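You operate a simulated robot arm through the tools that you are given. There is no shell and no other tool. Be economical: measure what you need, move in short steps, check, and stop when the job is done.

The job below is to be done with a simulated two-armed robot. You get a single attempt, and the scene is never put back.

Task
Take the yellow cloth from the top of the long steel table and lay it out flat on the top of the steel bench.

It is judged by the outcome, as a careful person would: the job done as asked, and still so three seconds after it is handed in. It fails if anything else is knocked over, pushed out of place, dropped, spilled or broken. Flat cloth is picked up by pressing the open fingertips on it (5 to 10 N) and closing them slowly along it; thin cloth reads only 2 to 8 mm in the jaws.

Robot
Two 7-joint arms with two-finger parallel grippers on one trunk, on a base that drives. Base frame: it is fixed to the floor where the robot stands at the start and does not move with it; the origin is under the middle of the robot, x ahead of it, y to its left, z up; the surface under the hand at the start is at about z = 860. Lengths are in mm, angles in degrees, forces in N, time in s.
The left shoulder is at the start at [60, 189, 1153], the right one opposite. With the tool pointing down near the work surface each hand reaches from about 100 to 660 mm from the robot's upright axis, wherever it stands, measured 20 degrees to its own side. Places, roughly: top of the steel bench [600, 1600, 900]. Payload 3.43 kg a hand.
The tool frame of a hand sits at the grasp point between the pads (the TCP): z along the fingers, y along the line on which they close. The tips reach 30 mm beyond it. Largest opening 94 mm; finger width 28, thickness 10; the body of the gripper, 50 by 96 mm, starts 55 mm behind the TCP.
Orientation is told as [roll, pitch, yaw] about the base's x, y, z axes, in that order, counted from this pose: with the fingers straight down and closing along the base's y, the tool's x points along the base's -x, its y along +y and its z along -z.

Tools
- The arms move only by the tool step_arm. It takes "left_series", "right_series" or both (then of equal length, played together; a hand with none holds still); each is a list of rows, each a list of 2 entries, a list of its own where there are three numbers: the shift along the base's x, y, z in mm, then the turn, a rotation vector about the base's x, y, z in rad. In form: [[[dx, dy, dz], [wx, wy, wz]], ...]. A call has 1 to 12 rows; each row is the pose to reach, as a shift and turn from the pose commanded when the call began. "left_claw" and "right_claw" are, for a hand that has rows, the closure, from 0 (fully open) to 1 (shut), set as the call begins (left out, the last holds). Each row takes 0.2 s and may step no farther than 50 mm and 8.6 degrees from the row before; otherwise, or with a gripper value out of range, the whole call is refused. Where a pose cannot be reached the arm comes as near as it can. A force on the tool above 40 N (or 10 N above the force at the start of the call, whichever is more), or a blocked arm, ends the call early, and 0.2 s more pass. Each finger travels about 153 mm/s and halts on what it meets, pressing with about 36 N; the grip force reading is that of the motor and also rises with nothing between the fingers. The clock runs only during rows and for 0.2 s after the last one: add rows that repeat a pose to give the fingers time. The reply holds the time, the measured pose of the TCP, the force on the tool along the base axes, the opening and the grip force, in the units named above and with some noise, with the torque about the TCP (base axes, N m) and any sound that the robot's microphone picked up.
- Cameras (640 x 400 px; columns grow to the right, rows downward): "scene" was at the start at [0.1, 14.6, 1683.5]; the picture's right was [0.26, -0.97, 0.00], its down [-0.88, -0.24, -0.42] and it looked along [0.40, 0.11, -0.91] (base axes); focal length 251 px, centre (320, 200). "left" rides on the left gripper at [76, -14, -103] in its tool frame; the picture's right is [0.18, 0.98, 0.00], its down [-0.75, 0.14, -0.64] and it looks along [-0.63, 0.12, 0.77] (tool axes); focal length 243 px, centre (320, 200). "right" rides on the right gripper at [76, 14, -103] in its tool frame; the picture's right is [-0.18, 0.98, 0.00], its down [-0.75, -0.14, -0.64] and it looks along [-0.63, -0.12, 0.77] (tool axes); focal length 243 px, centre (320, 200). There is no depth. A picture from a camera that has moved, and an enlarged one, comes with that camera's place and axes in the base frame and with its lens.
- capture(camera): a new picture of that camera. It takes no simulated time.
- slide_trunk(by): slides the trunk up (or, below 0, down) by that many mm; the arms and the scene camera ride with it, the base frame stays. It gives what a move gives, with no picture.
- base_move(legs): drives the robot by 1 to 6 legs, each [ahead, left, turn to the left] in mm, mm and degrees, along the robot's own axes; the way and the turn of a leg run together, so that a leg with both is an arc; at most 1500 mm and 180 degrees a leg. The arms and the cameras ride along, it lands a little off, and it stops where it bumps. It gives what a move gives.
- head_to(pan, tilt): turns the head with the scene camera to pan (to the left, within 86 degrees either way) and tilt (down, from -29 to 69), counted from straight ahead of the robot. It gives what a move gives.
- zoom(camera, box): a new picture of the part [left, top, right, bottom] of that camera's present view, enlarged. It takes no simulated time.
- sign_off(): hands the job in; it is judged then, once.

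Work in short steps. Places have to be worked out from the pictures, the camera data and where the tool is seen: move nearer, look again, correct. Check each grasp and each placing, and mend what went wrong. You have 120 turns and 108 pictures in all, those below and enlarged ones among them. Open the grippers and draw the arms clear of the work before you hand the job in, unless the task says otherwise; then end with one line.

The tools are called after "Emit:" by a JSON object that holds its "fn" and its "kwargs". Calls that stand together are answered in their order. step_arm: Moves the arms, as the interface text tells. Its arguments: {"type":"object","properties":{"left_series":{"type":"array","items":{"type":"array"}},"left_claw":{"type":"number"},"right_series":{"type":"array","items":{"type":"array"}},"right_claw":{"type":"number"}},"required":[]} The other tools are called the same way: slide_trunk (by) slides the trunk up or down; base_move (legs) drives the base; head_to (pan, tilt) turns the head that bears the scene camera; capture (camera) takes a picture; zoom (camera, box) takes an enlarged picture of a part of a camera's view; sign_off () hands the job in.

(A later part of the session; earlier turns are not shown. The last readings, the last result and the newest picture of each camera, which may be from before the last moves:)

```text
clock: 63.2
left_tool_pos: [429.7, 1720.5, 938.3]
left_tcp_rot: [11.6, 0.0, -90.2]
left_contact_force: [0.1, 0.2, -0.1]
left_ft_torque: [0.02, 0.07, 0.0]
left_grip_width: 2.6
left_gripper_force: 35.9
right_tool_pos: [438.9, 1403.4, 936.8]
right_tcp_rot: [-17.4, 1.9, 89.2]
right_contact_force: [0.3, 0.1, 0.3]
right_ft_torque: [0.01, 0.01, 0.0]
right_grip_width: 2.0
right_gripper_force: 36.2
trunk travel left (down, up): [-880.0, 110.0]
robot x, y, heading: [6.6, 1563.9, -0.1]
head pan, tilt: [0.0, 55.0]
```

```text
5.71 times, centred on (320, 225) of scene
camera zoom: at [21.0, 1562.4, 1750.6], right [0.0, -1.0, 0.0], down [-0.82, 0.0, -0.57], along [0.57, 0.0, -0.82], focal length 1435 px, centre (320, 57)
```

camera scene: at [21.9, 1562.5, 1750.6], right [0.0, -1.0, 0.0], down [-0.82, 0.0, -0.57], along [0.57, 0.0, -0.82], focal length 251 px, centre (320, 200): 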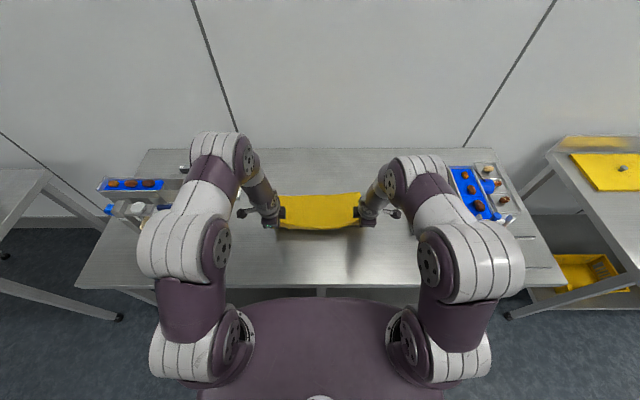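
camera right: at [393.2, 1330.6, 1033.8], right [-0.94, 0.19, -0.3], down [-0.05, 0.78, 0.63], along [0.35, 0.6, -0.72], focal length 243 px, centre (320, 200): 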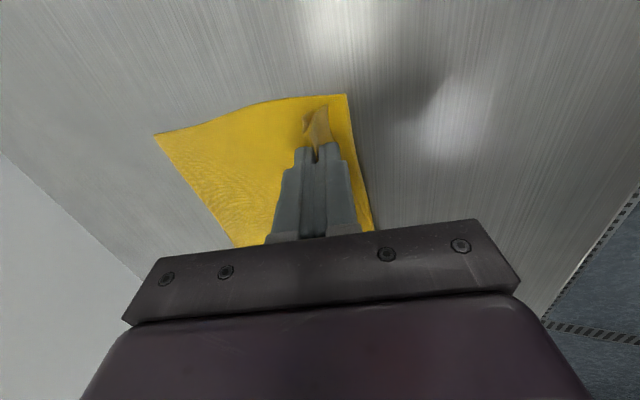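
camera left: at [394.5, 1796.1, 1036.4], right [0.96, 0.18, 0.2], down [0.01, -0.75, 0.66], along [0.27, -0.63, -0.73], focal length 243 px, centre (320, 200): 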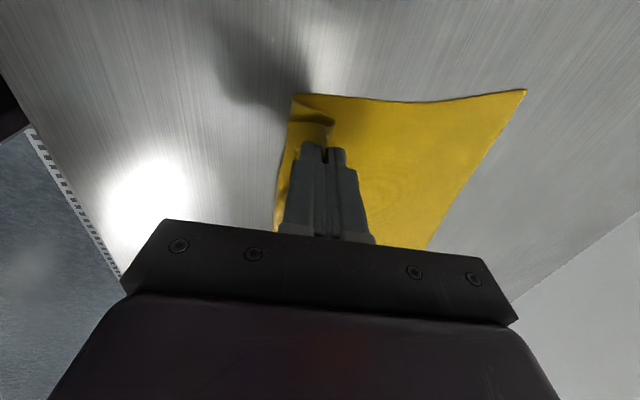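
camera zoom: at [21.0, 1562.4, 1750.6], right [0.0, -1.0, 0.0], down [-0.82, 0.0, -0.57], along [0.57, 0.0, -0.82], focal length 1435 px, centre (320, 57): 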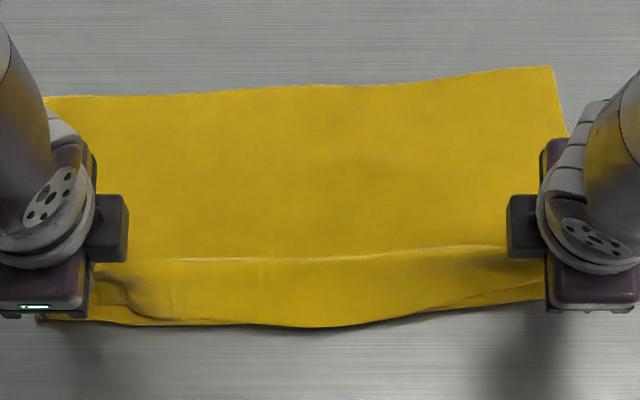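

Clear picture: the flap already points toward me, and only a slack loop lies beneath it. I'll raise 15 mm, pull back 42 mm to take out the loop, and look before setting straight down.

Emit:
{"fn": "step_arm", "kwargs": {"left_series": [[[0, 0, 10], [0, 0, 0]], [[-8, 0, 17], [0, 0, 0]], [[-20, 0, 17], [0, 0, 0]], [[-32, 0, 17], [0, 0, 0]], [[-42, 0, 17], [0, 0, 0]], [[-42, 0, 17], [0, 0, 0]]], "right_series": [[[0, 0, 10], [0, 0, 0]], [[-8, 0, 17], [0, 0, 0]], [[-20, 0, 17], [0, 0, 0]], [[-32, 0, 17], [0, 0, 0]], [[-42, 0, 17], [0, 0, 0]], [[-42, 0, 17], [0, 0, 0]]]}}

Emit:
{"fn": "zoom", "kwargs": {"camera": "left", "box": [250, 50, 570, 250]}}

Emit:
{"fn": "zoom", "kwargs": {"camera": "right", "box": [100, 50, 420, 250]}}

```text
clock: 64.6
left_tool_pos: [386.6, 1719.9, 957.4]
left_tcp_rot: [11.4, -0.1, -90.4]
left_contact_force: [-0.3, 0.1, 0.0]
left_ft_torque: [-0.01, 0.06, 0.01]
left_grip_width: 2.5
left_gripper_force: 36.9
right_tool_pos: [400.5, 1403.5, 953.9]
right_tcp_rot: [-17.4, 1.8, 89.1]
right_contact_force: [-0.8, 0.2, 0.1]
right_ft_torque: [0.04, 0.02, -0.03]
right_grip_width: 2.1
right_gripper_force: 36.5
trunk travel left (down, up): [-880.0, 110.0]
robot x, y, heading: [5.6, 1565.1, 0.1]
head pan, tilt: [0.0, 55.0]
```

```text
2.00 times, centred on (410, 150) of left
camera zoom: at [352.3, 1795.4, 1055.2], right [0.96, 0.18, 0.19], down [0.01, -0.75, 0.66], along [0.26, -0.63, -0.73], focal length 485 px, centre (140, 300)
```

zoom: 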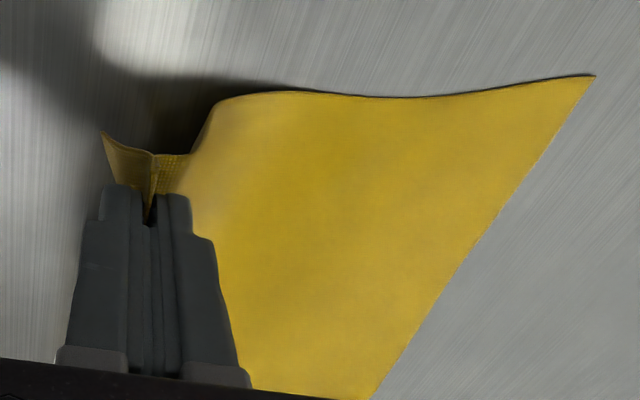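

```text
2.00 times, centred on (260, 150) of right
camera zoom: at [353.6, 1331.2, 1050.7], right [-0.94, 0.19, -0.3], down [-0.05, 0.78, 0.63], along [0.35, 0.6, -0.72], focal length 485 px, centre (440, 300)
```

zoom: 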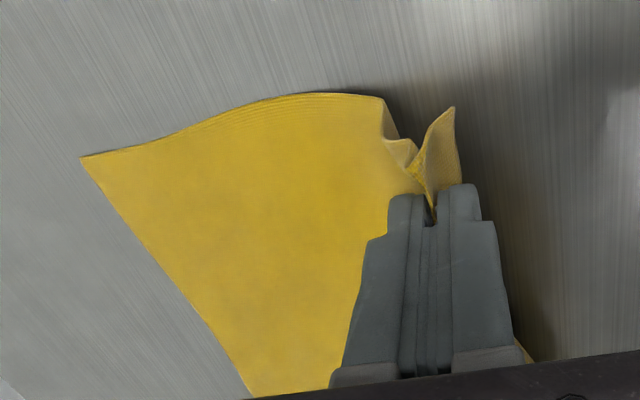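

Now taut, with flaps pointing toward me. I'll turn the fingers vertical and lower straight down to just above contact.

Emit:
{"fn": "step_arm", "kwargs": {"left_series": [[[0, 0, 0], [0, 0.1, 0]], [[0, 0, -6], [0, 0.2, 0]], [[0, 0, -12], [0, 0.2, 0]], [[0, 0, -19], [0, 0.2, 0]], [[0, 0, -19], [0, 0.2, 0]]], "right_series": [[[0, 0, 0], [0, 0.14, 0]], [[0, 0, -5], [0, 0.28, 0]], [[0, 0, -10], [0, 0.304, 0]], [[0, 0, -16], [0, 0.304, 0]], [[0, 0, -16], [0, 0.304, 0]]]}}

Emit:
{"fn": "zoom", "kwargs": {"camera": "left", "box": [250, 50, 570, 250]}}

Emit:
{"fn": "zoom", "kwargs": {"camera": "right", "box": [100, 50, 420, 250]}}

```text
clock: 65.8
left_tool_pos: [386.3, 1720.6, 938.3]
left_tcp_rot: [0.0, 0.0, -90.4]
left_contact_force: [0.2, 0.0, -0.1]
left_ft_torque: [0.0, -0.01, 0.01]
left_grip_width: 2.4
left_gripper_force: 36.1
right_tool_pos: [399.3, 1404.2, 938.7]
right_tcp_rot: [0.1, 2.1, 89.7]
right_contact_force: [0.2, -0.6, 1.0]
right_ft_torque: [-0.01, -0.02, 0.0]
right_grip_width: 2.1
right_gripper_force: 35.7
right hand out of reach, approached as far as the arm can: row 2, 3
trunk travel left (down, up): [-880.0, 110.0]
robot x, y, heading: [7.8, 1565.7, -0.1]
head pan, tilt: [0.0, 55.0]
```

```text
2.00 times, centred on (410, 150) of left
camera zoom: at [372.2, 1796.0, 1040.3], right [0.98, 0.18, 0.0], down [0.14, -0.75, 0.64], along [0.11, -0.63, -0.77], focal length 485 px, centre (140, 300)
```

zoom: 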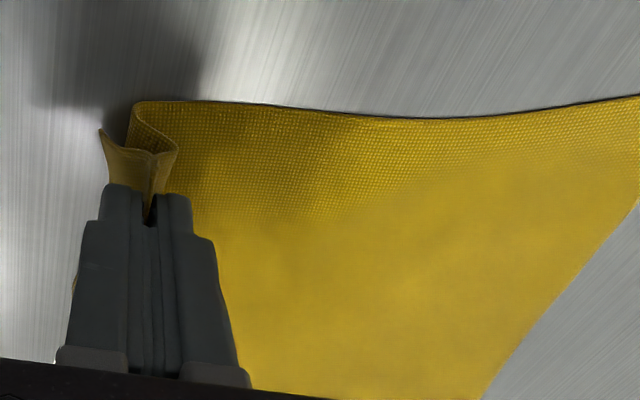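

```text
2.00 times, centred on (260, 150) of right
camera zoom: at [384.2, 1331.2, 1045.2], right [-0.98, 0.19, 0.0], down [0.15, 0.78, 0.61], along [0.12, 0.6, -0.79], focal length 485 px, centre (440, 300)
```

zoom: 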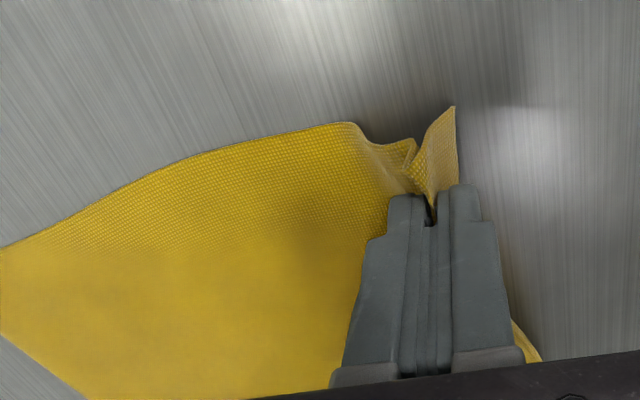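

The right is nearly flat and the left has a small slack loop. I'll pull the left back 16 mm and the right 4 mm, easing down.

Emit:
{"fn": "step_arm", "kwargs": {"left_series": [[[-8, 0, 0], [0, 0, 0]], [[-16, 0, -2], [0, 0, 0]], [[-18, 0, -5], [0, 0, 0]], [[-18, 0, -5], [0, 0, 0]]], "right_series": [[[-3, 0, 0], [0, 0, 0]], [[-5, 0, -2], [0, 0, 0]], [[-6, 0, -5], [0, 0, 0]], [[-6, 0, -5], [0, 0, 0]]]}}

Emit:
{"fn": "zoom", "kwargs": {"camera": "left", "box": [250, 50, 570, 250]}}

Emit:
{"fn": "zoom", "kwargs": {"camera": "right", "box": [100, 50, 420, 250]}}

```text
clock: 66.8
left_tool_pos: [369.4, 1720.0, 931.6]
left_tcp_rot: [0.0, 0.0, -90.2]
left_contact_force: [-0.1, -0.2, 0.3]
left_ft_torque: [0.02, -0.03, -0.03]
left_grip_width: 2.4
left_gripper_force: 36.0
right_tool_pos: [393.3, 1403.6, 935.3]
right_tcp_rot: [0.0, 2.2, 89.7]
right_contact_force: [-0.3, -0.1, -0.7]
right_ft_torque: [0.01, -0.03, -0.01]
right_grip_width: 2.4
right_gripper_force: 36.3
trunk travel left (down, up): [-880.0, 110.0]
robot x, y, heading: [4.9, 1565.7, -0.1]
head pan, tilt: [0.0, 55.0]
```

```text
2.00 times, centred on (410, 150) of left
camera zoom: at [355.0, 1795.5, 1035.0], right [0.98, 0.18, 0.0], down [0.14, -0.75, 0.64], along [0.12, -0.63, -0.77], focal length 485 px, centre (140, 300)
```

zoom: 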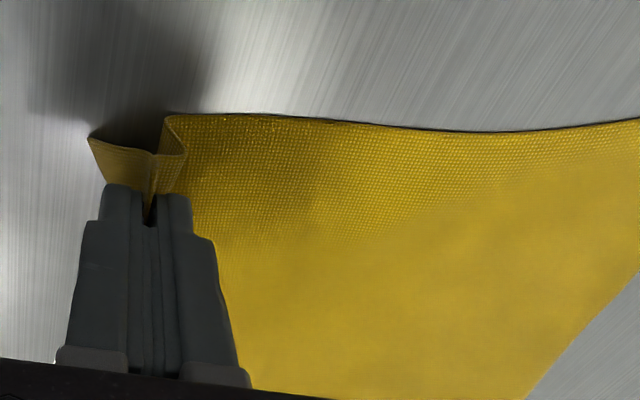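

```text
2.00 times, centred on (260, 150) of right
camera zoom: at [378.1, 1331.0, 1039.9], right [-0.98, 0.19, -0.01], down [0.15, 0.78, 0.61], along [0.12, 0.6, -0.79], focal length 485 px, centre (440, 300)
```

zoom: 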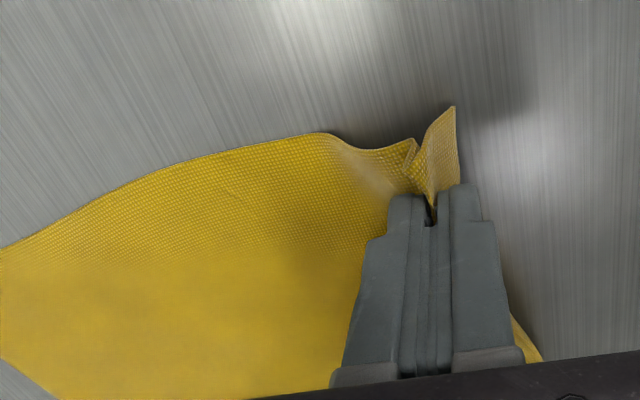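

Good shape. I'll ease both down to light contact.

Emit:
{"fn": "step_arm", "kwargs": {"left_series": [[[-4, 0, -1], [0, 0, 0]], [[-6, 0, -2], [0, 0, 0]], [[-6, 0, -2], [0, 0, 0]]], "right_series": [[[0, 0, -1.5], [0, 0, 0]], [[0, 0, -3], [0, 0, 0]], [[0, 0, -3], [0, 0, 0]]]}}

Emit:
{"fn": "step_arm", "kwargs": {"left_series": [[[0, 0, -1], [0, 0, 0]], [[0, 0, -2], [0, 0, 0]]], "right_series": [[[0, 0, -1], [0, 0, 0]], [[0, 0, -2], [0, 0, 0]]]}}

```text
clock: 67.6
left_tool_pos: [365.2, 1721.8, 929.4]
left_tcp_rot: [0.0, 0.1, -90.4]
left_contact_force: [-0.3, -0.3, -0.1]
left_ft_torque: [0.02, -0.06, -0.03]
left_grip_width: 2.5
left_gripper_force: 36.2
right_tool_pos: [394.2, 1403.7, 931.1]
right_tcp_rot: [0.0, 2.1, 89.6]
right_contact_force: [0.6, -0.2, 0.6]
right_ft_torque: [-0.04, -0.05, -0.02]
right_grip_width: 2.3
right_gripper_force: 36.1
trunk travel left (down, up): [-880.0, 110.0]
robot x, y, heading: [6.8, 1564.0, 0.0]
head pan, tilt: [0.0, 55.0]
```

```text
clock: 68.2
left_tool_pos: [363.9, 1720.1, 928.1]
left_tcp_rot: [0.1, 0.0, -90.3]
left_contact_force: [0.7, 0.1, -0.4]
left_ft_torque: [0.01, 0.01, 0.01]
left_grip_width: 2.4
left_gripper_force: 36.1
right_tool_pos: [394.0, 1403.3, 930.7]
right_tcp_rot: [0.1, 2.1, 89.6]
right_contact_force: [0.5, -0.3, -0.4]
right_ft_torque: [-0.04, -0.03, 0.01]
right_grip_width: 2.0
right_gripper_force: 35.8
trunk travel left (down, up): [-880.0, 110.0]
robot x, y, heading: [8.6, 1566.7, -0.4]
head pan, tilt: [0.0, 55.0]
```

No contact yet, so I keep lowering in small steps.

Emit:
{"fn": "step_arm", "kwargs": {"left_series": [[[0, 0, -1], [0, 0, 0]], [[0, 0, -2], [0, 0, 0]], [[0, 0, -3], [0, 0, 0]]], "right_series": [[[0, 0, -1], [0, 0, 0]], [[0, 0, -2], [0, 0, 0]], [[0, 0, -3], [0, 0, 0]]]}}

Emit:
{"fn": "step_arm", "kwargs": {"left_series": [[[0, 0, -1], [0, 0, 0]], [[0, 0, -2], [0, 0, 0]]], "right_series": [[[0, 0, -1], [0, 0, 0]], [[0, 0, -2], [0, 0, 0]]]}}

```text
clock: 69.0
left_tool_pos: [364.1, 1720.1, 925.1]
left_tcp_rot: [0.1, 0.0, -90.4]
left_contact_force: [-1.0, 0.2, -0.6]
left_ft_torque: [-0.04, 0.01, -0.03]
left_grip_width: 2.5
left_gripper_force: 35.9
right_tool_pos: [393.0, 1402.5, 926.8]
right_tcp_rot: [0.0, 2.2, 89.7]
right_contact_force: [0.4, 0.2, 0.0]
right_ft_torque: [0.0, -0.02, 0.03]
right_grip_width: 2.3
right_gripper_force: 36.5
trunk travel left (down, up): [-880.0, 110.0]
robot x, y, heading: [7.2, 1563.0, -0.3]
head pan, tilt: [0.0, 55.0]
```

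```text
clock: 69.6
left_tool_pos: [362.2, 1721.3, 922.8]
left_tcp_rot: [0.0, 0.0, -90.2]
left_contact_force: [0.6, 0.5, -0.9]
left_ft_torque: [-0.03, -0.04, -0.01]
left_grip_width: 2.3
left_gripper_force: 35.8
right_tool_pos: [391.5, 1403.6, 924.0]
right_tcp_rot: [0.0, 2.0, 89.8]
right_contact_force: [-0.2, 0.0, 0.2]
right_ft_torque: [0.02, -0.01, -0.02]
right_grip_width: 2.2
right_gripper_force: 35.8
trunk travel left (down, up): [-880.0, 110.0]
robot x, y, heading: [7.7, 1567.1, -0.3]
head pan, tilt: [0.0, 55.0]
```

Still free at TCP z≈923, so the bench is lower than 900. I'll check the views to judge the remaining height.

Emit:
{"fn": "zoom", "kwargs": {"camera": "left", "box": [250, 50, 570, 250]}}

Emit:
{"fn": "zoom", "kwargs": {"camera": "right", "box": [100, 50, 420, 250]}}

Emit:
{"fn": "zoom", "kwargs": {"camera": "scene", "box": [250, 180, 390, 290]}}

```text
2.00 times, centred on (410, 150) of left
camera zoom: at [348.1, 1796.3, 1025.5], right [0.98, 0.18, 0.0], down [0.14, -0.75, 0.64], along [0.12, -0.63, -0.77], focal length 485 px, centre (140, 300)
```

zoom: 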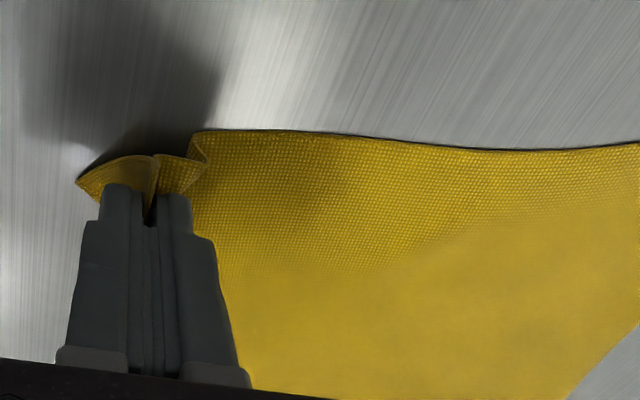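

```text
2.00 times, centred on (260, 150) of right
camera zoom: at [376.4, 1331.0, 1030.6], right [-0.98, 0.19, -0.01], down [0.14, 0.78, 0.61], along [0.12, 0.6, -0.79], focal length 485 px, centre (440, 300)
```

zoom: 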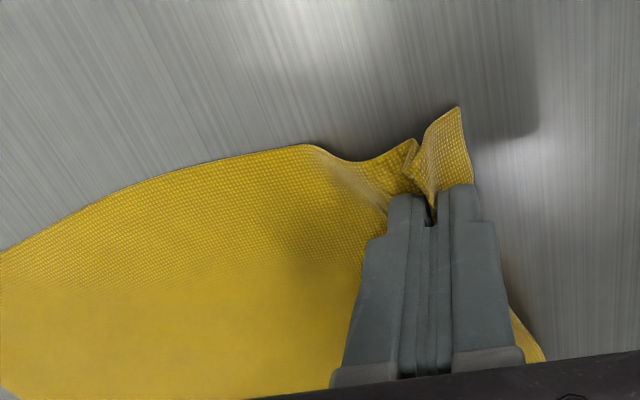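

```text
3.64 times, centred on (320, 235) of scene
camera zoom: at [21.5, 1562.5, 1750.6], right [0.0, -1.0, 0.0], down [-0.82, 0.0, -0.57], along [0.57, 0.0, -0.82], focal length 913 px, centre (320, 73)
```

zoom: 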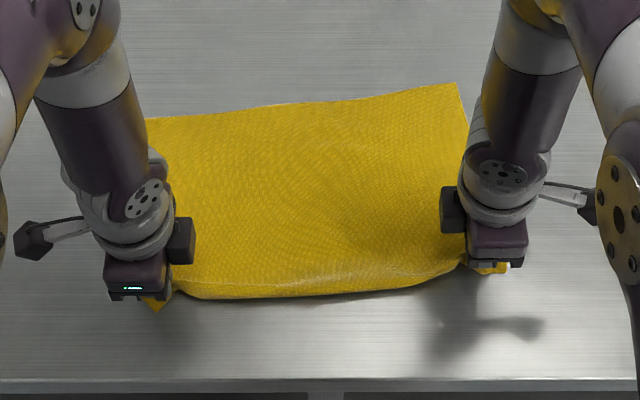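

Almost flat already, with both flaps fanned outward. I'll keep lowering in 2 mm rows to touch.

Emit:
{"fn": "step_arm", "kwargs": {"left_series": [[[0, 0, -2], [0, 0, 0]], [[0, 0, -4], [0, 0, 0]], [[0, 0, -6], [0, 0, 0]], [[0, 0, -6], [0, 0, 0]]], "right_series": [[[0, 0, -2], [0, 0, 0]], [[0, 0, -4], [0, 0, 0]], [[0, 0, -6], [0, 0, 0]], [[0, 0, -6], [0, 0, 0]]]}}

Emit:
{"fn": "step_arm", "kwargs": {"left_series": [[[0, 0, -1], [0, 0, 0]], [[0, 0, -2], [0, 0, 0]], [[0, 0, -3], [0, 0, 0]]], "right_series": [[[0, 0, -1], [0, 0, 0]], [[0, 0, -2], [0, 0, 0]], [[0, 0, -3], [0, 0, 0]]]}}

```text
clock: 70.6
left_tool_pos: [363.3, 1721.1, 917.4]
left_tcp_rot: [-0.1, 0.0, -90.3]
left_contact_force: [-0.4, -0.6, 0.9]
left_ft_torque: [0.0, -0.02, -0.05]
left_grip_width: 2.4
left_gripper_force: 35.4
right_tool_pos: [393.5, 1403.3, 919.2]
right_tcp_rot: [0.0, 2.1, 89.7]
right_contact_force: [-0.8, 0.5, -0.3]
right_ft_torque: [-0.03, -0.06, 0.0]
right_grip_width: 2.2
right_gripper_force: 36.2
trunk travel left (down, up): [-880.0, 110.0]
robot x, y, heading: [6.2, 1561.4, -0.2]
head pan, tilt: [0.0, 55.0]
```

```text
clock: 71.4
left_tool_pos: [363.5, 1719.9, 914.7]
left_tcp_rot: [0.1, 0.0, -90.3]
left_contact_force: [-0.4, 0.0, 2.2]
left_ft_torque: [-0.02, -0.02, 0.0]
left_grip_width: 2.5
left_gripper_force: 35.9
right_tool_pos: [393.4, 1403.7, 915.9]
right_tcp_rot: [0.0, 2.1, 89.8]
right_contact_force: [-0.5, -0.3, 1.0]
right_ft_torque: [0.01, -0.02, -0.03]
right_grip_width: 2.2
right_gripper_force: 35.8
trunk travel left (down, up): [-880.0, 110.0]
robot x, y, heading: [7.9, 1563.9, -0.2]
head pan, tilt: [0.0, 55.0]
```

Contact is beginning (2 N left, 1 N right). I'll take another millimetre or two.

Emit:
{"fn": "step_arm", "kwargs": {"left_series": [[[0, 0, -0.5], [0, 0, 0]], [[0, 0, -1], [0, 0, 0]]], "right_series": [[[0, 0, -1], [0, 0, 0]], [[0, 0, -1.5], [0, 0, 0]]]}}

```text
clock: 72.0
left_tool_pos: [363.4, 1721.7, 913.9]
left_tcp_rot: [0.0, 0.0, -90.3]
left_contact_force: [-0.9, -0.4, 1.9]
left_ft_torque: [-0.04, -0.01, 0.03]
left_grip_width: 2.6
left_gripper_force: 36.5
right_tool_pos: [393.9, 1405.0, 913.7]
right_tcp_rot: [0.0, 2.1, 89.7]
right_contact_force: [-0.6, 0.0, 0.8]
right_ft_torque: [-0.01, 0.0, 0.01]
right_grip_width: 2.2
right_gripper_force: 35.6
trunk travel left (down, up): [-880.0, 110.0]
robot x, y, heading: [7.9, 1565.1, -0.2]
head pan, tilt: [0.0, 55.0]
```

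Emit:
{"fn": "step_arm", "kwargs": {"left_series": [[[0, 0, -1], [0, 0, 0]], [[0, 0, -2], [0, 0, 0]]], "right_series": [[[0, 0, -1], [0, 0, 0]], [[0, 0, -2], [0, 0, 0]]]}}

Emit:
{"fn": "zoom", "kwargs": {"camera": "left", "box": [250, 50, 570, 250]}}

Emit:
{"fn": "zoom", "kwargs": {"camera": "right", "box": [100, 50, 420, 250]}}

```text
clock: 72.6
left_tool_pos: [364.9, 1720.1, 912.3]
left_tcp_rot: [0.1, 0.1, -90.3]
left_contact_force: [-1.9, 1.1, 11.3]
left_ft_torque: [-0.03, 0.04, -0.01]
left_grip_width: 2.4
left_gripper_force: 36.8
right_tool_pos: [392.7, 1403.3, 913.2]
right_tcp_rot: [-0.1, 2.0, 89.7]
right_contact_force: [0.0, -0.5, 0.5]
right_ft_torque: [0.01, -0.04, 0.02]
right_grip_width: 2.0
right_gripper_force: 36.3
trunk travel left (down, up): [-880.0, 110.0]
robot x, y, heading: [10.9, 1561.2, -0.1]
head pan, tilt: [0.0, 55.0]
```

```text
2.00 times, centred on (410, 150) of left
camera zoom: at [349.2, 1796.2, 1014.8], right [0.98, 0.18, 0.0], down [0.14, -0.75, 0.64], along [0.12, -0.63, -0.77], focal length 485 px, centre (140, 300)
```

zoom: 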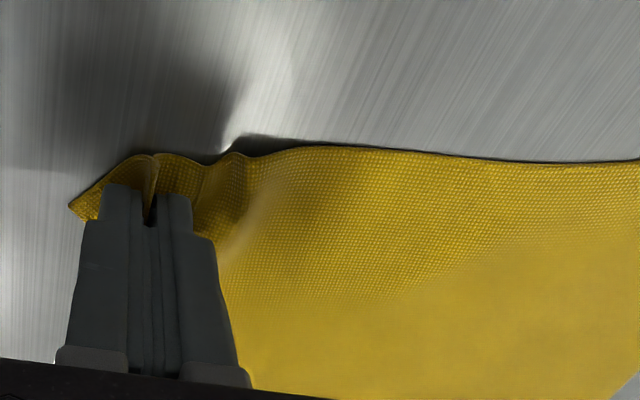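

```text
2.00 times, centred on (260, 150) of right
camera zoom: at [376.8, 1331.4, 1019.0], right [-0.98, 0.19, -0.01], down [0.14, 0.78, 0.61], along [0.12, 0.6, -0.79], focal length 485 px, centre (440, 300)
```

zoom: 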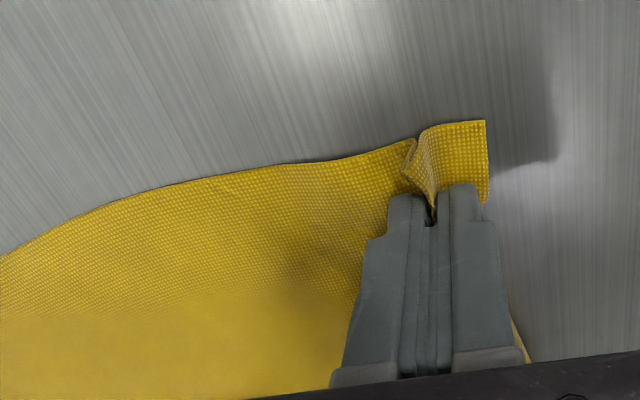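

The left presses with 11 N and the right is about to touch. I'll lower the right 1.5 mm, lift the left 0.5 mm and pull it back 4 mm to remove the small ripple.

Emit:
{"fn": "step_arm", "kwargs": {"left_series": [[[-2, 0, 0.6], [0, 0, 0]], [[-5, 0, 0.6], [0, 0, 0]]], "right_series": [[[0, 0, -1], [0, 0, 0]], [[0, 0, -1.5], [0, 0, 0]]]}}

```text
clock: 73.2
left_tool_pos: [357.0, 1719.2, 912.6]
left_tcp_rot: [0.0, 0.1, -90.2]
left_contact_force: [0.8, 0.3, 2.3]
left_ft_torque: [0.0, -0.03, 0.0]
left_grip_width: 2.4
left_gripper_force: 36.1
right_tool_pos: [392.2, 1406.3, 912.2]
right_tcp_rot: [-0.1, 2.2, 89.6]
right_contact_force: [-1.7, -3.4, 21.4]
right_ft_torque: [0.11, 0.11, 0.05]
right_grip_width: 2.0
right_gripper_force: 35.9
trunk travel left (down, up): [-880.0, 110.0]
robot x, y, heading: [6.5, 1564.7, -0.3]
head pan, tilt: [0.0, 55.0]
```

I'll balance the pressures and begin opening slowly, shifting each hand back so the inner fingers stay put and the outer fingers spread the near strip.

Emit:
{"fn": "step_arm", "kwargs": {"left_series": [[[0, 0, -0.4], [0, 0, 0]], [[0, 0, -0.4], [0, 0, 0]]], "right_series": [[[0, 0, 1], [0, 0, 0]], [[0, 0, 1], [0, 0, 0]]]}}

Emit:
{"fn": "step_arm", "kwargs": {"left_series": [[[-4, 0, 0], [0, 0, 0]], [[-4, 0, 0], [0, 0, 0]]], "right_series": [[[-4, 0, 0], [0, 0, 0]], [[-4, 0, 0], [0, 0, 0]]], "left_claw": 0.9, "right_claw": 0.9}}

Emit:
{"fn": "zoom", "kwargs": {"camera": "left", "box": [250, 50, 570, 250]}}

Emit:
{"fn": "zoom", "kwargs": {"camera": "right", "box": [100, 50, 420, 250]}}

```text
clock: 73.8
left_tool_pos: [356.8, 1720.3, 911.7]
left_tcp_rot: [0.1, 0.0, -90.3]
left_contact_force: [-1.8, -2.3, 16.4]
left_ft_torque: [-0.19, 0.0, -0.05]
left_grip_width: 2.3
left_gripper_force: 35.8
right_tool_pos: [392.4, 1404.8, 911.7]
right_tcp_rot: [-0.1, 1.9, 89.7]
right_contact_force: [2.3, -0.3, 11.0]
right_ft_torque: [0.15, -0.04, -0.04]
right_grip_width: 2.2
right_gripper_force: 35.9
trunk travel left (down, up): [-880.0, 110.0]
robot x, y, heading: [9.6, 1565.5, -0.2]
head pan, tilt: [0.0, 55.0]
```

```text
clock: 74.4
left_tool_pos: [353.8, 1720.0, 913.1]
left_tcp_rot: [0.1, 0.1, -90.2]
left_contact_force: [1.0, -0.2, 10.2]
left_ft_torque: [-0.13, 0.02, 0.03]
left_grip_width: 8.9
left_gripper_force: 0.0
right_tool_pos: [387.6, 1404.8, 911.3]
right_tcp_rot: [-0.2, 2.2, 89.7]
right_contact_force: [2.6, 1.3, 25.8]
right_ft_torque: [0.23, 0.08, -0.06]
right_grip_width: 7.5
right_gripper_force: 0.1
trunk travel left (down, up): [-880.0, 110.0]
robot x, y, heading: [10.5, 1564.0, -0.3]
head pan, tilt: [0.0, 55.0]
```

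```text
2.00 times, centred on (410, 150) of left
camera zoom: at [338.8, 1796.5, 1014.6], right [0.98, 0.18, 0.0], down [0.14, -0.75, 0.64], along [0.12, -0.63, -0.77], focal length 485 px, centre (140, 300)
```

zoom: 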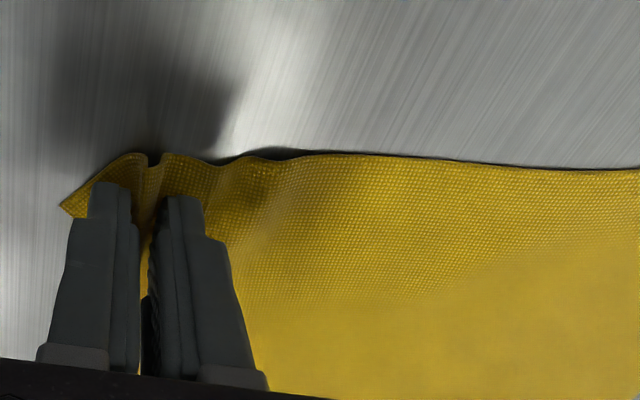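

```text
2.00 times, centred on (260, 150) of right
camera zoom: at [372.6, 1332.5, 1017.7], right [-0.98, 0.19, -0.01], down [0.14, 0.78, 0.61], along [0.12, 0.6, -0.79], focal length 485 px, centre (440, 300)
```

zoom: 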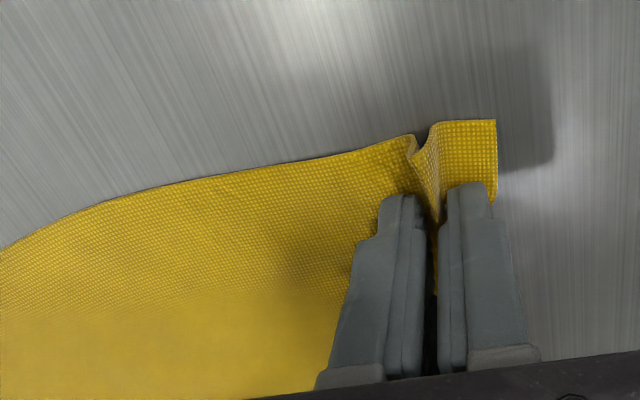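

The ridge is opening as hoped. I'll ease the right by 0.8 mm and continue opening in steps.

Emit:
{"fn": "step_arm", "kwargs": {"left_series": [[[-4, 0, 0], [0, 0, 0]], [[-4, 0, 0], [0, 0, 0]]], "right_series": [[[-4, 0, 0.8], [0, 0, 0]], [[-4, 0, 0.8], [0, 0, 0]]], "left_claw": 0.8, "right_claw": 0.8}}

Emit:
{"fn": "step_arm", "kwargs": {"left_series": [[[-4, 0, 0], [0, 0, 0]], [[-4, 0, 0], [0, 0, 0]]], "right_series": [[[-4, 0, 0], [0, 0, 0]], [[-4, 0, 0], [0, 0, 0]]], "left_claw": 0.7, "right_claw": 0.7}}

Emit:
{"fn": "step_arm", "kwargs": {"left_series": [[[-4, 0, 0], [0, 0, 0]], [[-4, 0, 0], [0, 0, 0]]], "right_series": [[[-4, 0, 0], [0, 0, 0]], [[-4, 0, 0], [0, 0, 0]]], "left_claw": 0.6, "right_claw": 0.6}}

Emit:
{"fn": "zoom", "kwargs": {"camera": "left", "box": [250, 50, 570, 250]}}

Emit:
{"fn": "zoom", "kwargs": {"camera": "right", "box": [100, 50, 420, 250]}}

```text
clock: 75.0
left_tool_pos: [350.3, 1719.5, 912.1]
left_tcp_rot: [0.1, -0.1, -90.3]
left_contact_force: [2.1, 0.4, 9.9]
left_ft_torque: [-0.04, 0.07, -0.01]
left_grip_width: 17.9
left_gripper_force: 0.0
right_tool_pos: [382.8, 1404.0, 911.3]
right_tcp_rot: [0.0, 2.0, 89.7]
right_contact_force: [-0.1, 0.2, 10.8]
right_ft_torque: [0.15, 0.11, 0.0]
right_grip_width: 17.7
right_gripper_force: 0.1
trunk travel left (down, up): [-880.0, 110.0]
robot x, y, heading: [1.6, 1561.0, -0.3]
head pan, tilt: [0.0, 55.0]
```

```text
clock: 75.6
left_tool_pos: [346.6, 1719.8, 912.1]
left_tcp_rot: [0.0, 0.0, -90.2]
left_contact_force: [1.0, 0.0, 10.9]
left_ft_torque: [-0.11, 0.11, 0.06]
left_grip_width: 27.6
left_gripper_force: 0.0
right_tool_pos: [379.3, 1403.0, 912.8]
right_tcp_rot: [0.1, 2.1, 89.7]
right_contact_force: [0.2, 0.8, 7.2]
right_ft_torque: [0.07, 0.11, -0.01]
right_grip_width: 28.1
right_gripper_force: 0.0
trunk travel left (down, up): [-880.0, 110.0]
robot x, y, heading: [6.5, 1561.5, -0.0]
head pan, tilt: [0.0, 55.0]
```

```text
clock: 76.2
left_tool_pos: [342.9, 1720.6, 912.0]
left_tcp_rot: [0.1, 0.0, -90.3]
left_contact_force: [2.9, -0.6, 18.7]
left_ft_torque: [-0.19, 0.29, 0.02]
left_grip_width: 36.4
left_gripper_force: 0.1
right_tool_pos: [376.7, 1403.8, 913.0]
right_tcp_rot: [0.0, 2.0, 89.7]
right_contact_force: [-0.5, -0.4, 3.5]
right_ft_torque: [0.08, 0.07, -0.01]
right_grip_width: 37.6
right_gripper_force: 0.5
trunk travel left (down, up): [-880.0, 110.0]
robot x, y, heading: [4.4, 1562.7, -0.0]
head pan, tilt: [0.0, 55.0]
```

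```text
2.00 times, centred on (410, 150) of left
camera zoom: at [327.5, 1795.9, 1014.4], right [0.98, 0.18, 0.0], down [0.14, -0.75, 0.64], along [0.12, -0.63, -0.77], focal length 485 px, centre (140, 300)
```

zoom: 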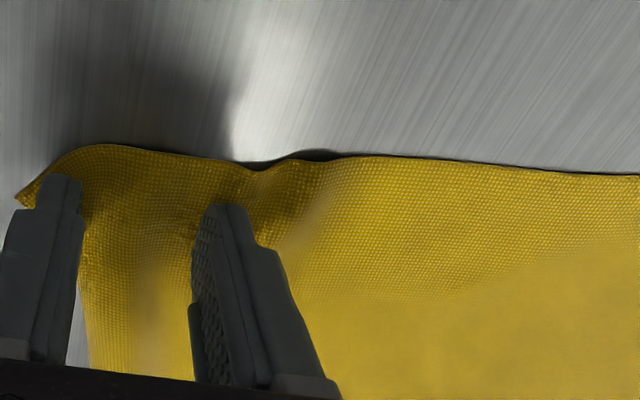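

```text
2.00 times, centred on (260, 150) of right
camera zoom: at [361.0, 1331.2, 1018.3], right [-0.98, 0.19, -0.01], down [0.15, 0.78, 0.61], along [0.12, 0.6, -0.79], focal length 485 px, centre (440, 300)
```

zoom: 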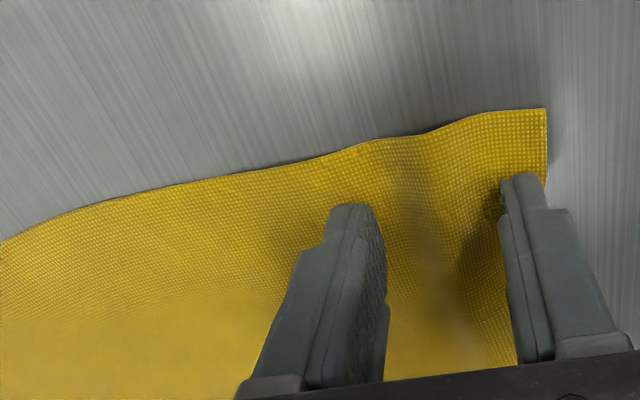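

Nearly unfolded. One more opening step, then I'll lift both hands straight up.

Emit:
{"fn": "step_arm", "kwargs": {"left_series": [[[-4, 0, 0.4], [0, 0, 0]], [[-4, 0, 0.4], [0, 0, 0]]], "right_series": [[[-4, 0, -0.3], [0, 0, 0]], [[-4, 0, -0.3], [0, 0, 0]]], "left_claw": 0.5, "right_claw": 0.5}}

Emit:
{"fn": "step_arm", "kwargs": {"left_series": [[[0, 0, 3], [0, 0, 0]], [[0, 0, 10], [0, 0, 0]], [[0, 0, 30], [0, 0, 0]], [[0, 0, 70], [0, 0, 0]], [[0, 0, 110], [0, 0, 0]], [[0, 0, 150], [0, 0, 0]], [[0, 0, 150], [0, 0, 0]]], "right_series": [[[0, 0, 3], [0, 0, 0]], [[0, 0, 10], [0, 0, 0]], [[0, 0, 30], [0, 0, 0]], [[0, 0, 70], [0, 0, 0]], [[0, 0, 110], [0, 0, 0]], [[0, 0, 150], [0, 0, 0]], [[0, 0, 150], [0, 0, 0]]]}}

Emit:
{"fn": "capture", "kwargs": {"camera": "scene"}}

Emit:
{"fn": "capture", "kwargs": {"camera": "left"}}

Emit:
{"fn": "capture", "kwargs": {"camera": "right"}}

```text
clock: 76.8
left_tool_pos: [336.7, 1721.3, 912.1]
left_tcp_rot: [0.0, 0.0, -90.3]
left_contact_force: [0.1, -0.1, 4.9]
left_ft_torque: [-0.07, 0.1, 0.01]
left_grip_width: 47.0
left_gripper_force: 0.0
right_tool_pos: [372.2, 1406.0, 913.1]
right_tcp_rot: [-0.1, 2.1, 89.8]
right_contact_force: [1.3, -0.8, 17.7]
right_ft_torque: [0.2, 0.44, 0.0]
right_grip_width: 46.0
right_gripper_force: 0.1
trunk travel left (down, up): [-880.0, 110.0]
robot x, y, heading: [8.3, 1561.0, 0.1]
head pan, tilt: [0.0, 55.0]
```

```text
clock: 78.4
left_tool_pos: [339.3, 1721.2, 1060.1]
left_tcp_rot: [-0.1, 0.0, -90.4]
left_contact_force: [-0.6, 0.1, 0.9]
left_ft_torque: [0.03, -0.02, -0.01]
left_grip_width: 47.0
left_gripper_force: 0.1
left hand out of reach, approached as far as the arm can: row 6
right_tool_pos: [370.9, 1403.4, 1061.7]
right_tcp_rot: [0.1, 2.0, 89.8]
right_contact_force: [-0.4, 0.6, 0.4]
right_ft_torque: [0.0, 0.01, 0.01]
right_grip_width: 47.0
right_gripper_force: 0.1
trunk travel left (down, up): [-880.0, 110.0]
robot x, y, heading: [8.6, 1563.9, -0.1]
head pan, tilt: [0.0, 55.0]
```

```text
34 pictures are left
camera scene: at [21.2, 1562.3, 1750.6], right [0.0, -1.0, 0.0], down [-0.82, 0.0, -0.57], along [0.57, 0.0, -0.82], focal length 251 px, centre (320, 200)
```

scene: 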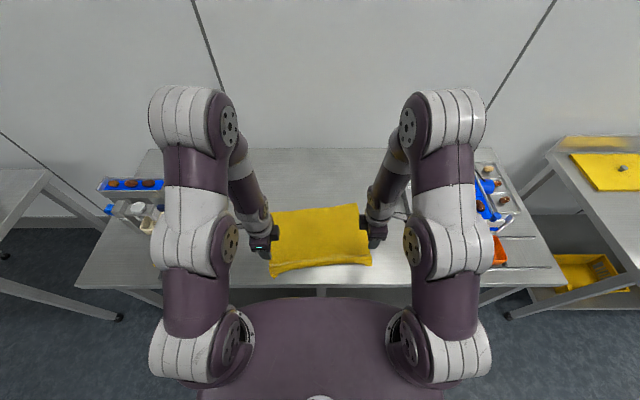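

```text
33 pictures are left
camera left: at [324.7, 1796.1, 1162.6], right [0.98, 0.18, 0.0], down [0.14, -0.75, 0.64], along [0.11, -0.63, -0.77], focal length 243 px, centre (320, 200)
```

left: 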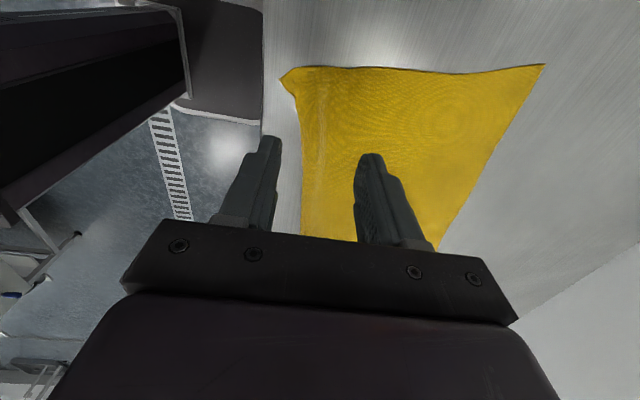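

```text
32 pictures are left
camera right: at [356.0, 1330.1, 1167.4], right [-0.98, 0.19, -0.01], down [0.15, 0.78, 0.61], along [0.12, 0.6, -0.79], focal length 243 px, centre (320, 200)
```

right: 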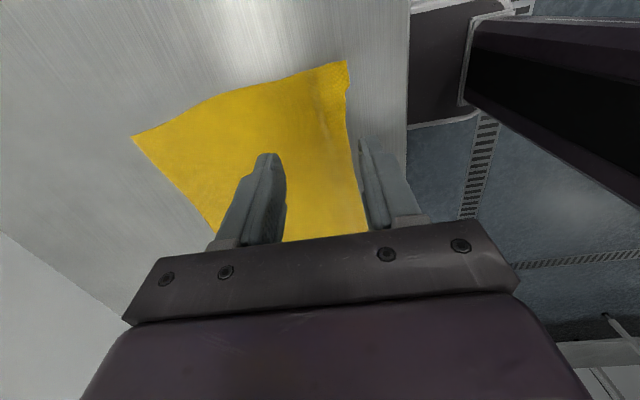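

The cloth lies out well. I'll raise the trunk, back off, and inspect the cloth unobstructed.

Emit:
{"fn": "slide_trunk", "kwargs": {"by": 80}}

Emit:
{"fn": "base_move", "kwargs": {"legs": [[-250, 0, 0]]}}

Emit:
{"fn": "head_to", "kwargs": {"pan": 0, "tilt": 48}}

Emit:
{"fn": "zoom", "kwargs": {"camera": "scene", "box": [220, 130, 420, 290]}}

Emit:
{"fn": "capture", "kwargs": {"camera": "scene"}}

```text
clock: 79.6
left_tool_pos: [340.5, 1720.6, 1140.3]
left_tcp_rot: [-0.1, 0.0, -90.4]
left_contact_force: [0.3, 0.6, -0.1]
left_ft_torque: [0.0, 0.01, 0.0]
left_grip_width: 47.2
left_gripper_force: 0.1
right_tool_pos: [371.8, 1402.4, 1141.2]
right_tcp_rot: [0.0, 2.1, 89.6]
right_contact_force: [0.7, -0.4, 0.6]
right_ft_torque: [0.01, 0.02, 0.0]
right_grip_width: 46.9
right_gripper_force: 0.0
trunk travel left (down, up): [-960.0, 30.0]
robot x, y, heading: [9.1, 1564.8, -0.2]
head pan, tilt: [0.0, 55.0]
```

```text
clock: 81.4
left_tool_pos: [87.6, 1721.6, 1139.4]
left_tcp_rot: [-0.1, 0.0, -90.0]
left_contact_force: [-0.1, -0.1, -0.3]
left_ft_torque: [0.01, 0.02, 0.03]
left_grip_width: 47.0
left_gripper_force: 0.0
right_tool_pos: [120.7, 1404.4, 1140.7]
right_tcp_rot: [0.0, 2.1, 89.8]
right_contact_force: [-0.5, 0.6, 0.0]
right_ft_torque: [0.0, 0.02, -0.03]
right_grip_width: 46.9
right_gripper_force: 0.1
trunk travel left (down, up): [-960.0, 30.0]
robot x, y, heading: [-246.6, 1565.3, -0.1]
head pan, tilt: [0.0, 55.0]
```

```text
clock: 82.1
left_tool_pos: [87.2, 1721.8, 1139.7]
left_tcp_rot: [0.0, 0.0, -90.1]
left_contact_force: [0.4, 0.9, 0.0]
left_ft_torque: [-0.01, -0.01, -0.02]
left_grip_width: 47.0
left_gripper_force: 0.0
right_tool_pos: [119.6, 1404.8, 1141.9]
right_tcp_rot: [0.0, 2.0, 89.9]
right_contact_force: [0.0, -0.4, 0.0]
right_ft_torque: [0.02, 0.01, -0.02]
right_grip_width: 46.9
right_gripper_force: 0.1
trunk travel left (down, up): [-960.0, 30.0]
robot x, y, heading: [-246.3, 1566.5, -0.0]
head pan, tilt: [0.0, 48.0]
```

```text
2.50 times, centred on (320, 210) of scene
camera zoom: at [-224.4, 1563.0, 1839.8], right [0.0, -1.0, 0.0], down [-0.74, 0.0, -0.67], along [0.67, 0.0, -0.74], focal length 628 px, centre (320, 175)
```

zoom: 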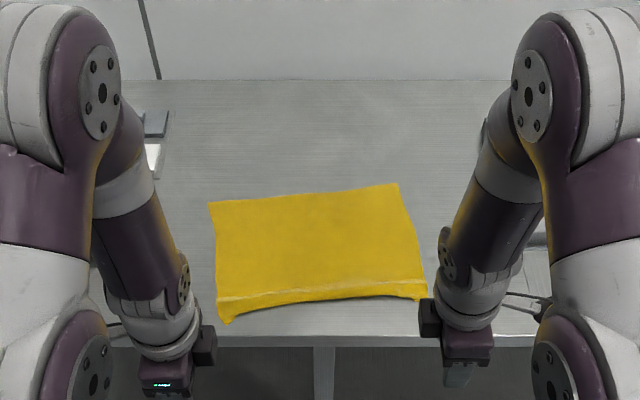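

```text
30 pictures are left
camera scene: at [-224.4, 1563.0, 1839.8], right [0.0, -1.0, 0.0], down [-0.74, 0.0, -0.67], along [0.67, 0.0, -0.74], focal length 251 px, centre (320, 200)
```

scene: 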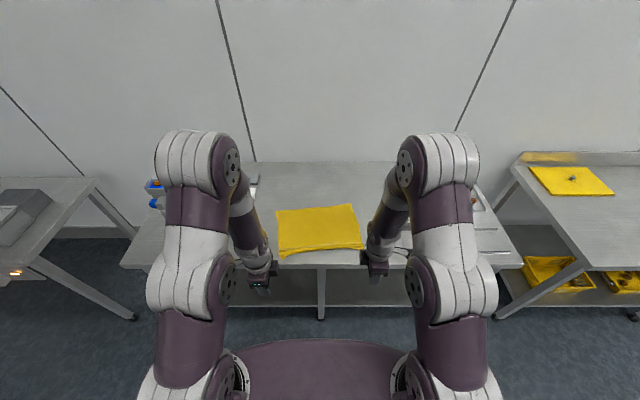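

The cloth is well on the bench with a slight ridge along the near edge. I'll zoom in on it.

Emit:
{"fn": "zoom", "kwargs": {"camera": "scene", "box": [270, 195, 370, 265]}}

```text
5.71 times, centred on (320, 230) of scene
camera zoom: at [-224.4, 1563.0, 1839.8], right [0.0, -1.0, 0.0], down [-0.74, 0.0, -0.67], along [0.67, 0.0, -0.74], focal length 1435 px, centre (320, 29)
```

zoom: 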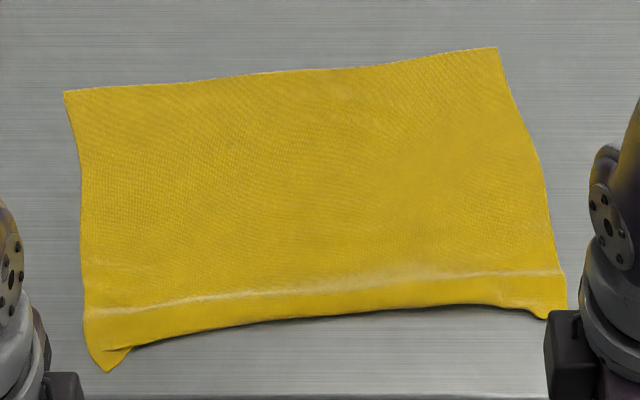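

Depth in the middle is ~250 mm against ~280 originally: a ridge runs along the near edge and the near-left corner is dog-eared. I'll go back in to inspect it closely and smooth it.

Emit:
{"fn": "base_move", "kwargs": {"legs": [[235, 0, 0]]}}

Emit:
{"fn": "slide_trunk", "kwargs": {"by": -80}}

Emit:
{"fn": "capture", "kwargs": {"camera": "left"}}

Emit:
{"fn": "zoom", "kwargs": {"camera": "right", "box": [200, 30, 480, 250]}}

```text
clock: 83.8
left_tool_pos: [309.5, 1724.0, 1141.0]
left_tcp_rot: [0.2, 0.0, -89.8]
left_contact_force: [0.0, 0.7, -0.6]
left_ft_torque: [0.01, -0.03, -0.01]
left_grip_width: 47.1
left_gripper_force: 0.0
right_tool_pos: [343.2, 1406.7, 1142.6]
right_tcp_rot: [-0.1, 2.1, 90.2]
right_contact_force: [0.5, -0.4, 0.8]
right_ft_torque: [-0.01, -0.01, 0.01]
right_grip_width: 47.0
right_gripper_force: 0.0
trunk travel left (down, up): [-960.0, 30.0]
robot x, y, heading: [-18.6, 1567.4, 0.4]
head pan, tilt: [0.0, 48.0]
```

```text
clock: 85.0
left_tool_pos: [311.0, 1724.0, 1060.5]
left_tcp_rot: [0.0, 0.0, -89.7]
left_contact_force: [0.3, -0.9, -0.1]
left_ft_torque: [-0.01, -0.03, -0.01]
left_grip_width: 47.1
left_gripper_force: 0.0
right_tool_pos: [345.1, 1407.1, 1061.3]
right_tcp_rot: [0.0, 2.1, 90.2]
right_contact_force: [0.4, 0.3, 0.1]
right_ft_torque: [-0.01, -0.01, 0.0]
right_grip_width: 47.3
right_gripper_force: 0.1
trunk travel left (down, up): [-880.0, 110.0]
robot x, y, heading: [-20.7, 1562.1, 0.1]
head pan, tilt: [0.0, 48.0]
```

```text
28 pictures are left
camera left: at [295.4, 1799.8, 1162.9], right [0.98, 0.19, 0.0], down [0.14, -0.75, 0.64], along [0.12, -0.63, -0.77], focal length 243 px, centre (320, 200)
```

left: 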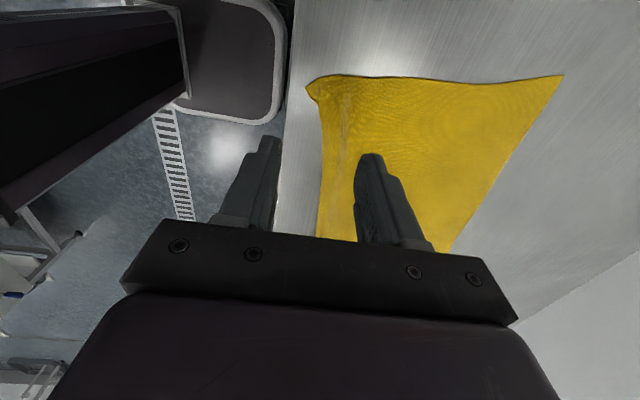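

```text
1.82 times, centred on (340, 140) of right
camera zoom: at [330.4, 1334.2, 1167.4], right [-0.98, 0.18, -0.01], down [0.14, 0.78, 0.61], along [0.12, 0.6, -0.79], focal length 441 px, centre (284, 309)
```

zoom: 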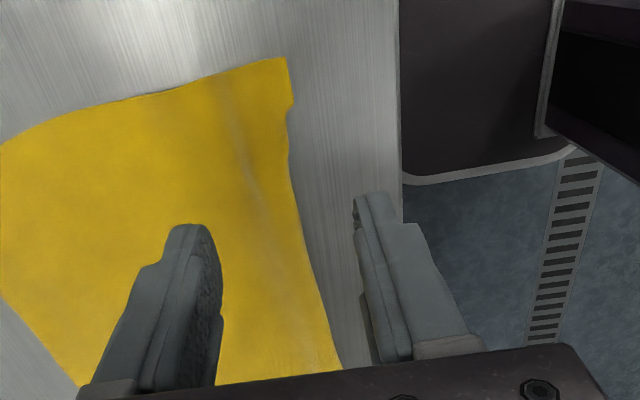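

I'll zoom on the near edge strip from the left camera to see if it's tucked under.

Emit:
{"fn": "zoom", "kwargs": {"camera": "left", "box": [280, 60, 380, 130]}}

Emit:
{"fn": "zoom", "kwargs": {"camera": "scene", "box": [280, 225, 380, 295]}}

```text
5.71 times, centred on (330, 95) of left
camera zoom: at [295.4, 1799.8, 1162.9], right [0.98, 0.19, 0.0], down [0.14, -0.75, 0.64], along [0.12, -0.63, -0.77], focal length 1386 px, centre (263, 800)
```

zoom: 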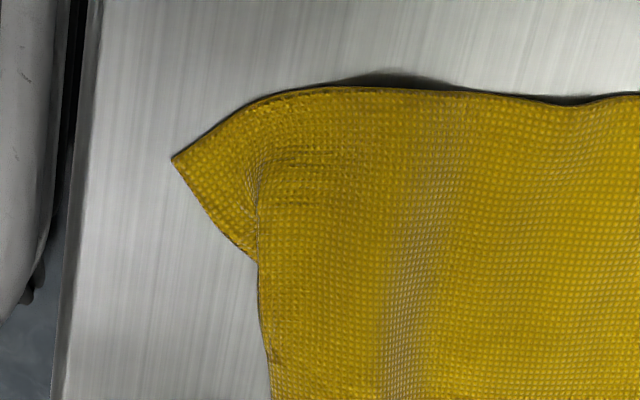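

```text
5.71 times, centred on (330, 260) of scene
camera zoom: at [0.0, 1563.5, 1759.9], right [0.0, -1.0, 0.0], down [-0.74, 0.0, -0.67], along [0.67, 0.0, -0.74], focal length 1435 px, centre (263, -143)
```

zoom: 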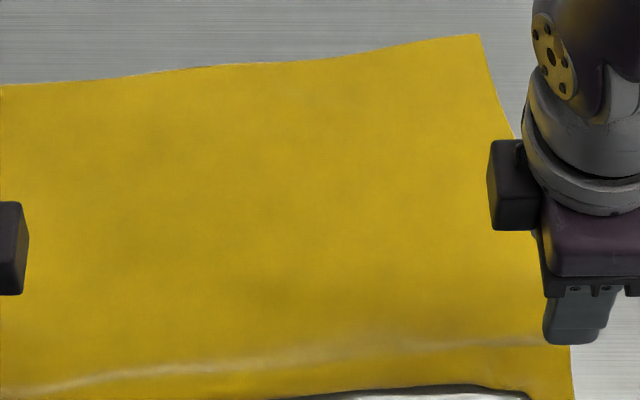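

The middle of the near hem is tucked under, and only the corners stick out. I'll regrip at the two near corners with fingers closing along y (so the hem itself is held), stretch, lift slightly, pull back and re-lay. First I turn the hands.

Emit:
{"fn": "step_arm", "kwargs": {"left_series": [[[0, 0, 0], [0, 0, 0.143]], [[0, 0, 0], [0, 0, 0.286]], [[0, 0, 0], [0, 0, 0.428]], [[0, 0, 0], [0, 0, 0.571]], [[0, 0, 0], [0, 0, 0.714]], [[0, 0, 0], [0, 0, 0.857]], [[0, 0, 0], [0, 0, 1.0]], [[0, 0, 0], [0, 0, 1.142]], [[0, 0, 0], [0, 0, 1.285]], [[0, 0, 0], [0, 0, 1.428]], [[3, -1, 0], [0, 0, 1.567]], [[3, -1, 0], [0, 0, 1.567]]], "right_series": [[[0, 0, 0], [0, 0, -0.143]], [[0, 0, 0], [0, 0, -0.286]], [[0, 0, 0], [0, 0, -0.428]], [[0, 0, 0], [0, 0, -0.571]], [[0, 0, 0], [0, 0, -0.714]], [[0, 0, 0], [0, 0, -0.857]], [[0, 0, 0], [0, 0, -1.0]], [[0, 0, 0], [0, 0, -1.142]], [[0, 0, 0], [0, 0, -1.285]], [[0, 0, 0], [0, 0, -1.428]], [[8, -11, 0], [0, 0, -1.571]], [[8, -11, 0], [0, 0, -1.571]]], "left_claw": 0.65, "right_claw": 0.65}}

Emit:
{"fn": "capture", "kwargs": {"camera": "left"}}

Emit:
{"fn": "capture", "kwargs": {"camera": "right"}}

```text
clock: 87.6
left_tool_pos: [314.3, 1723.3, 1061.0]
left_tcp_rot: [0.1, 0.0, 0.1]
left_contact_force: [-0.2, 0.9, -0.7]
left_ft_torque: [0.01, 0.02, 0.01]
left_grip_width: 33.1
left_gripper_force: 0.1
right_tool_pos: [352.9, 1396.0, 1061.9]
right_tcp_rot: [-0.1, 2.2, 0.1]
right_contact_force: [-0.5, 0.2, 0.1]
right_ft_torque: [0.0, 0.01, 0.0]
right_grip_width: 32.7
right_gripper_force: 0.0
trunk travel left (down, up): [-880.0, 110.0]
robot x, y, heading: [-20.7, 1564.7, 0.3]
head pan, tilt: [0.0, 48.0]
```

```text
24 pictures are left
camera left: at [237.6, 1709.2, 1163.1], right [-0.19, 0.98, 0.0], down [0.75, 0.14, 0.64], along [0.63, 0.12, -0.77], focal length 243 px, centre (320, 200)
```

left: 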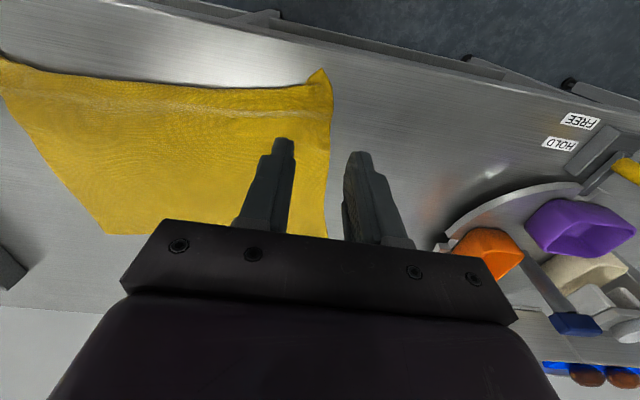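

```text
23 pictures are left
camera right: at [279.9, 1410.5, 1166.7], right [0.18, 0.98, -0.01], down [0.78, -0.14, 0.61], along [0.6, -0.12, -0.79], focal length 243 px, centre (320, 200)
```

right: 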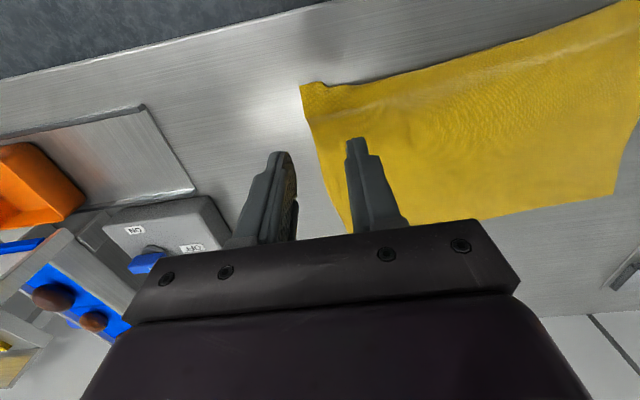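

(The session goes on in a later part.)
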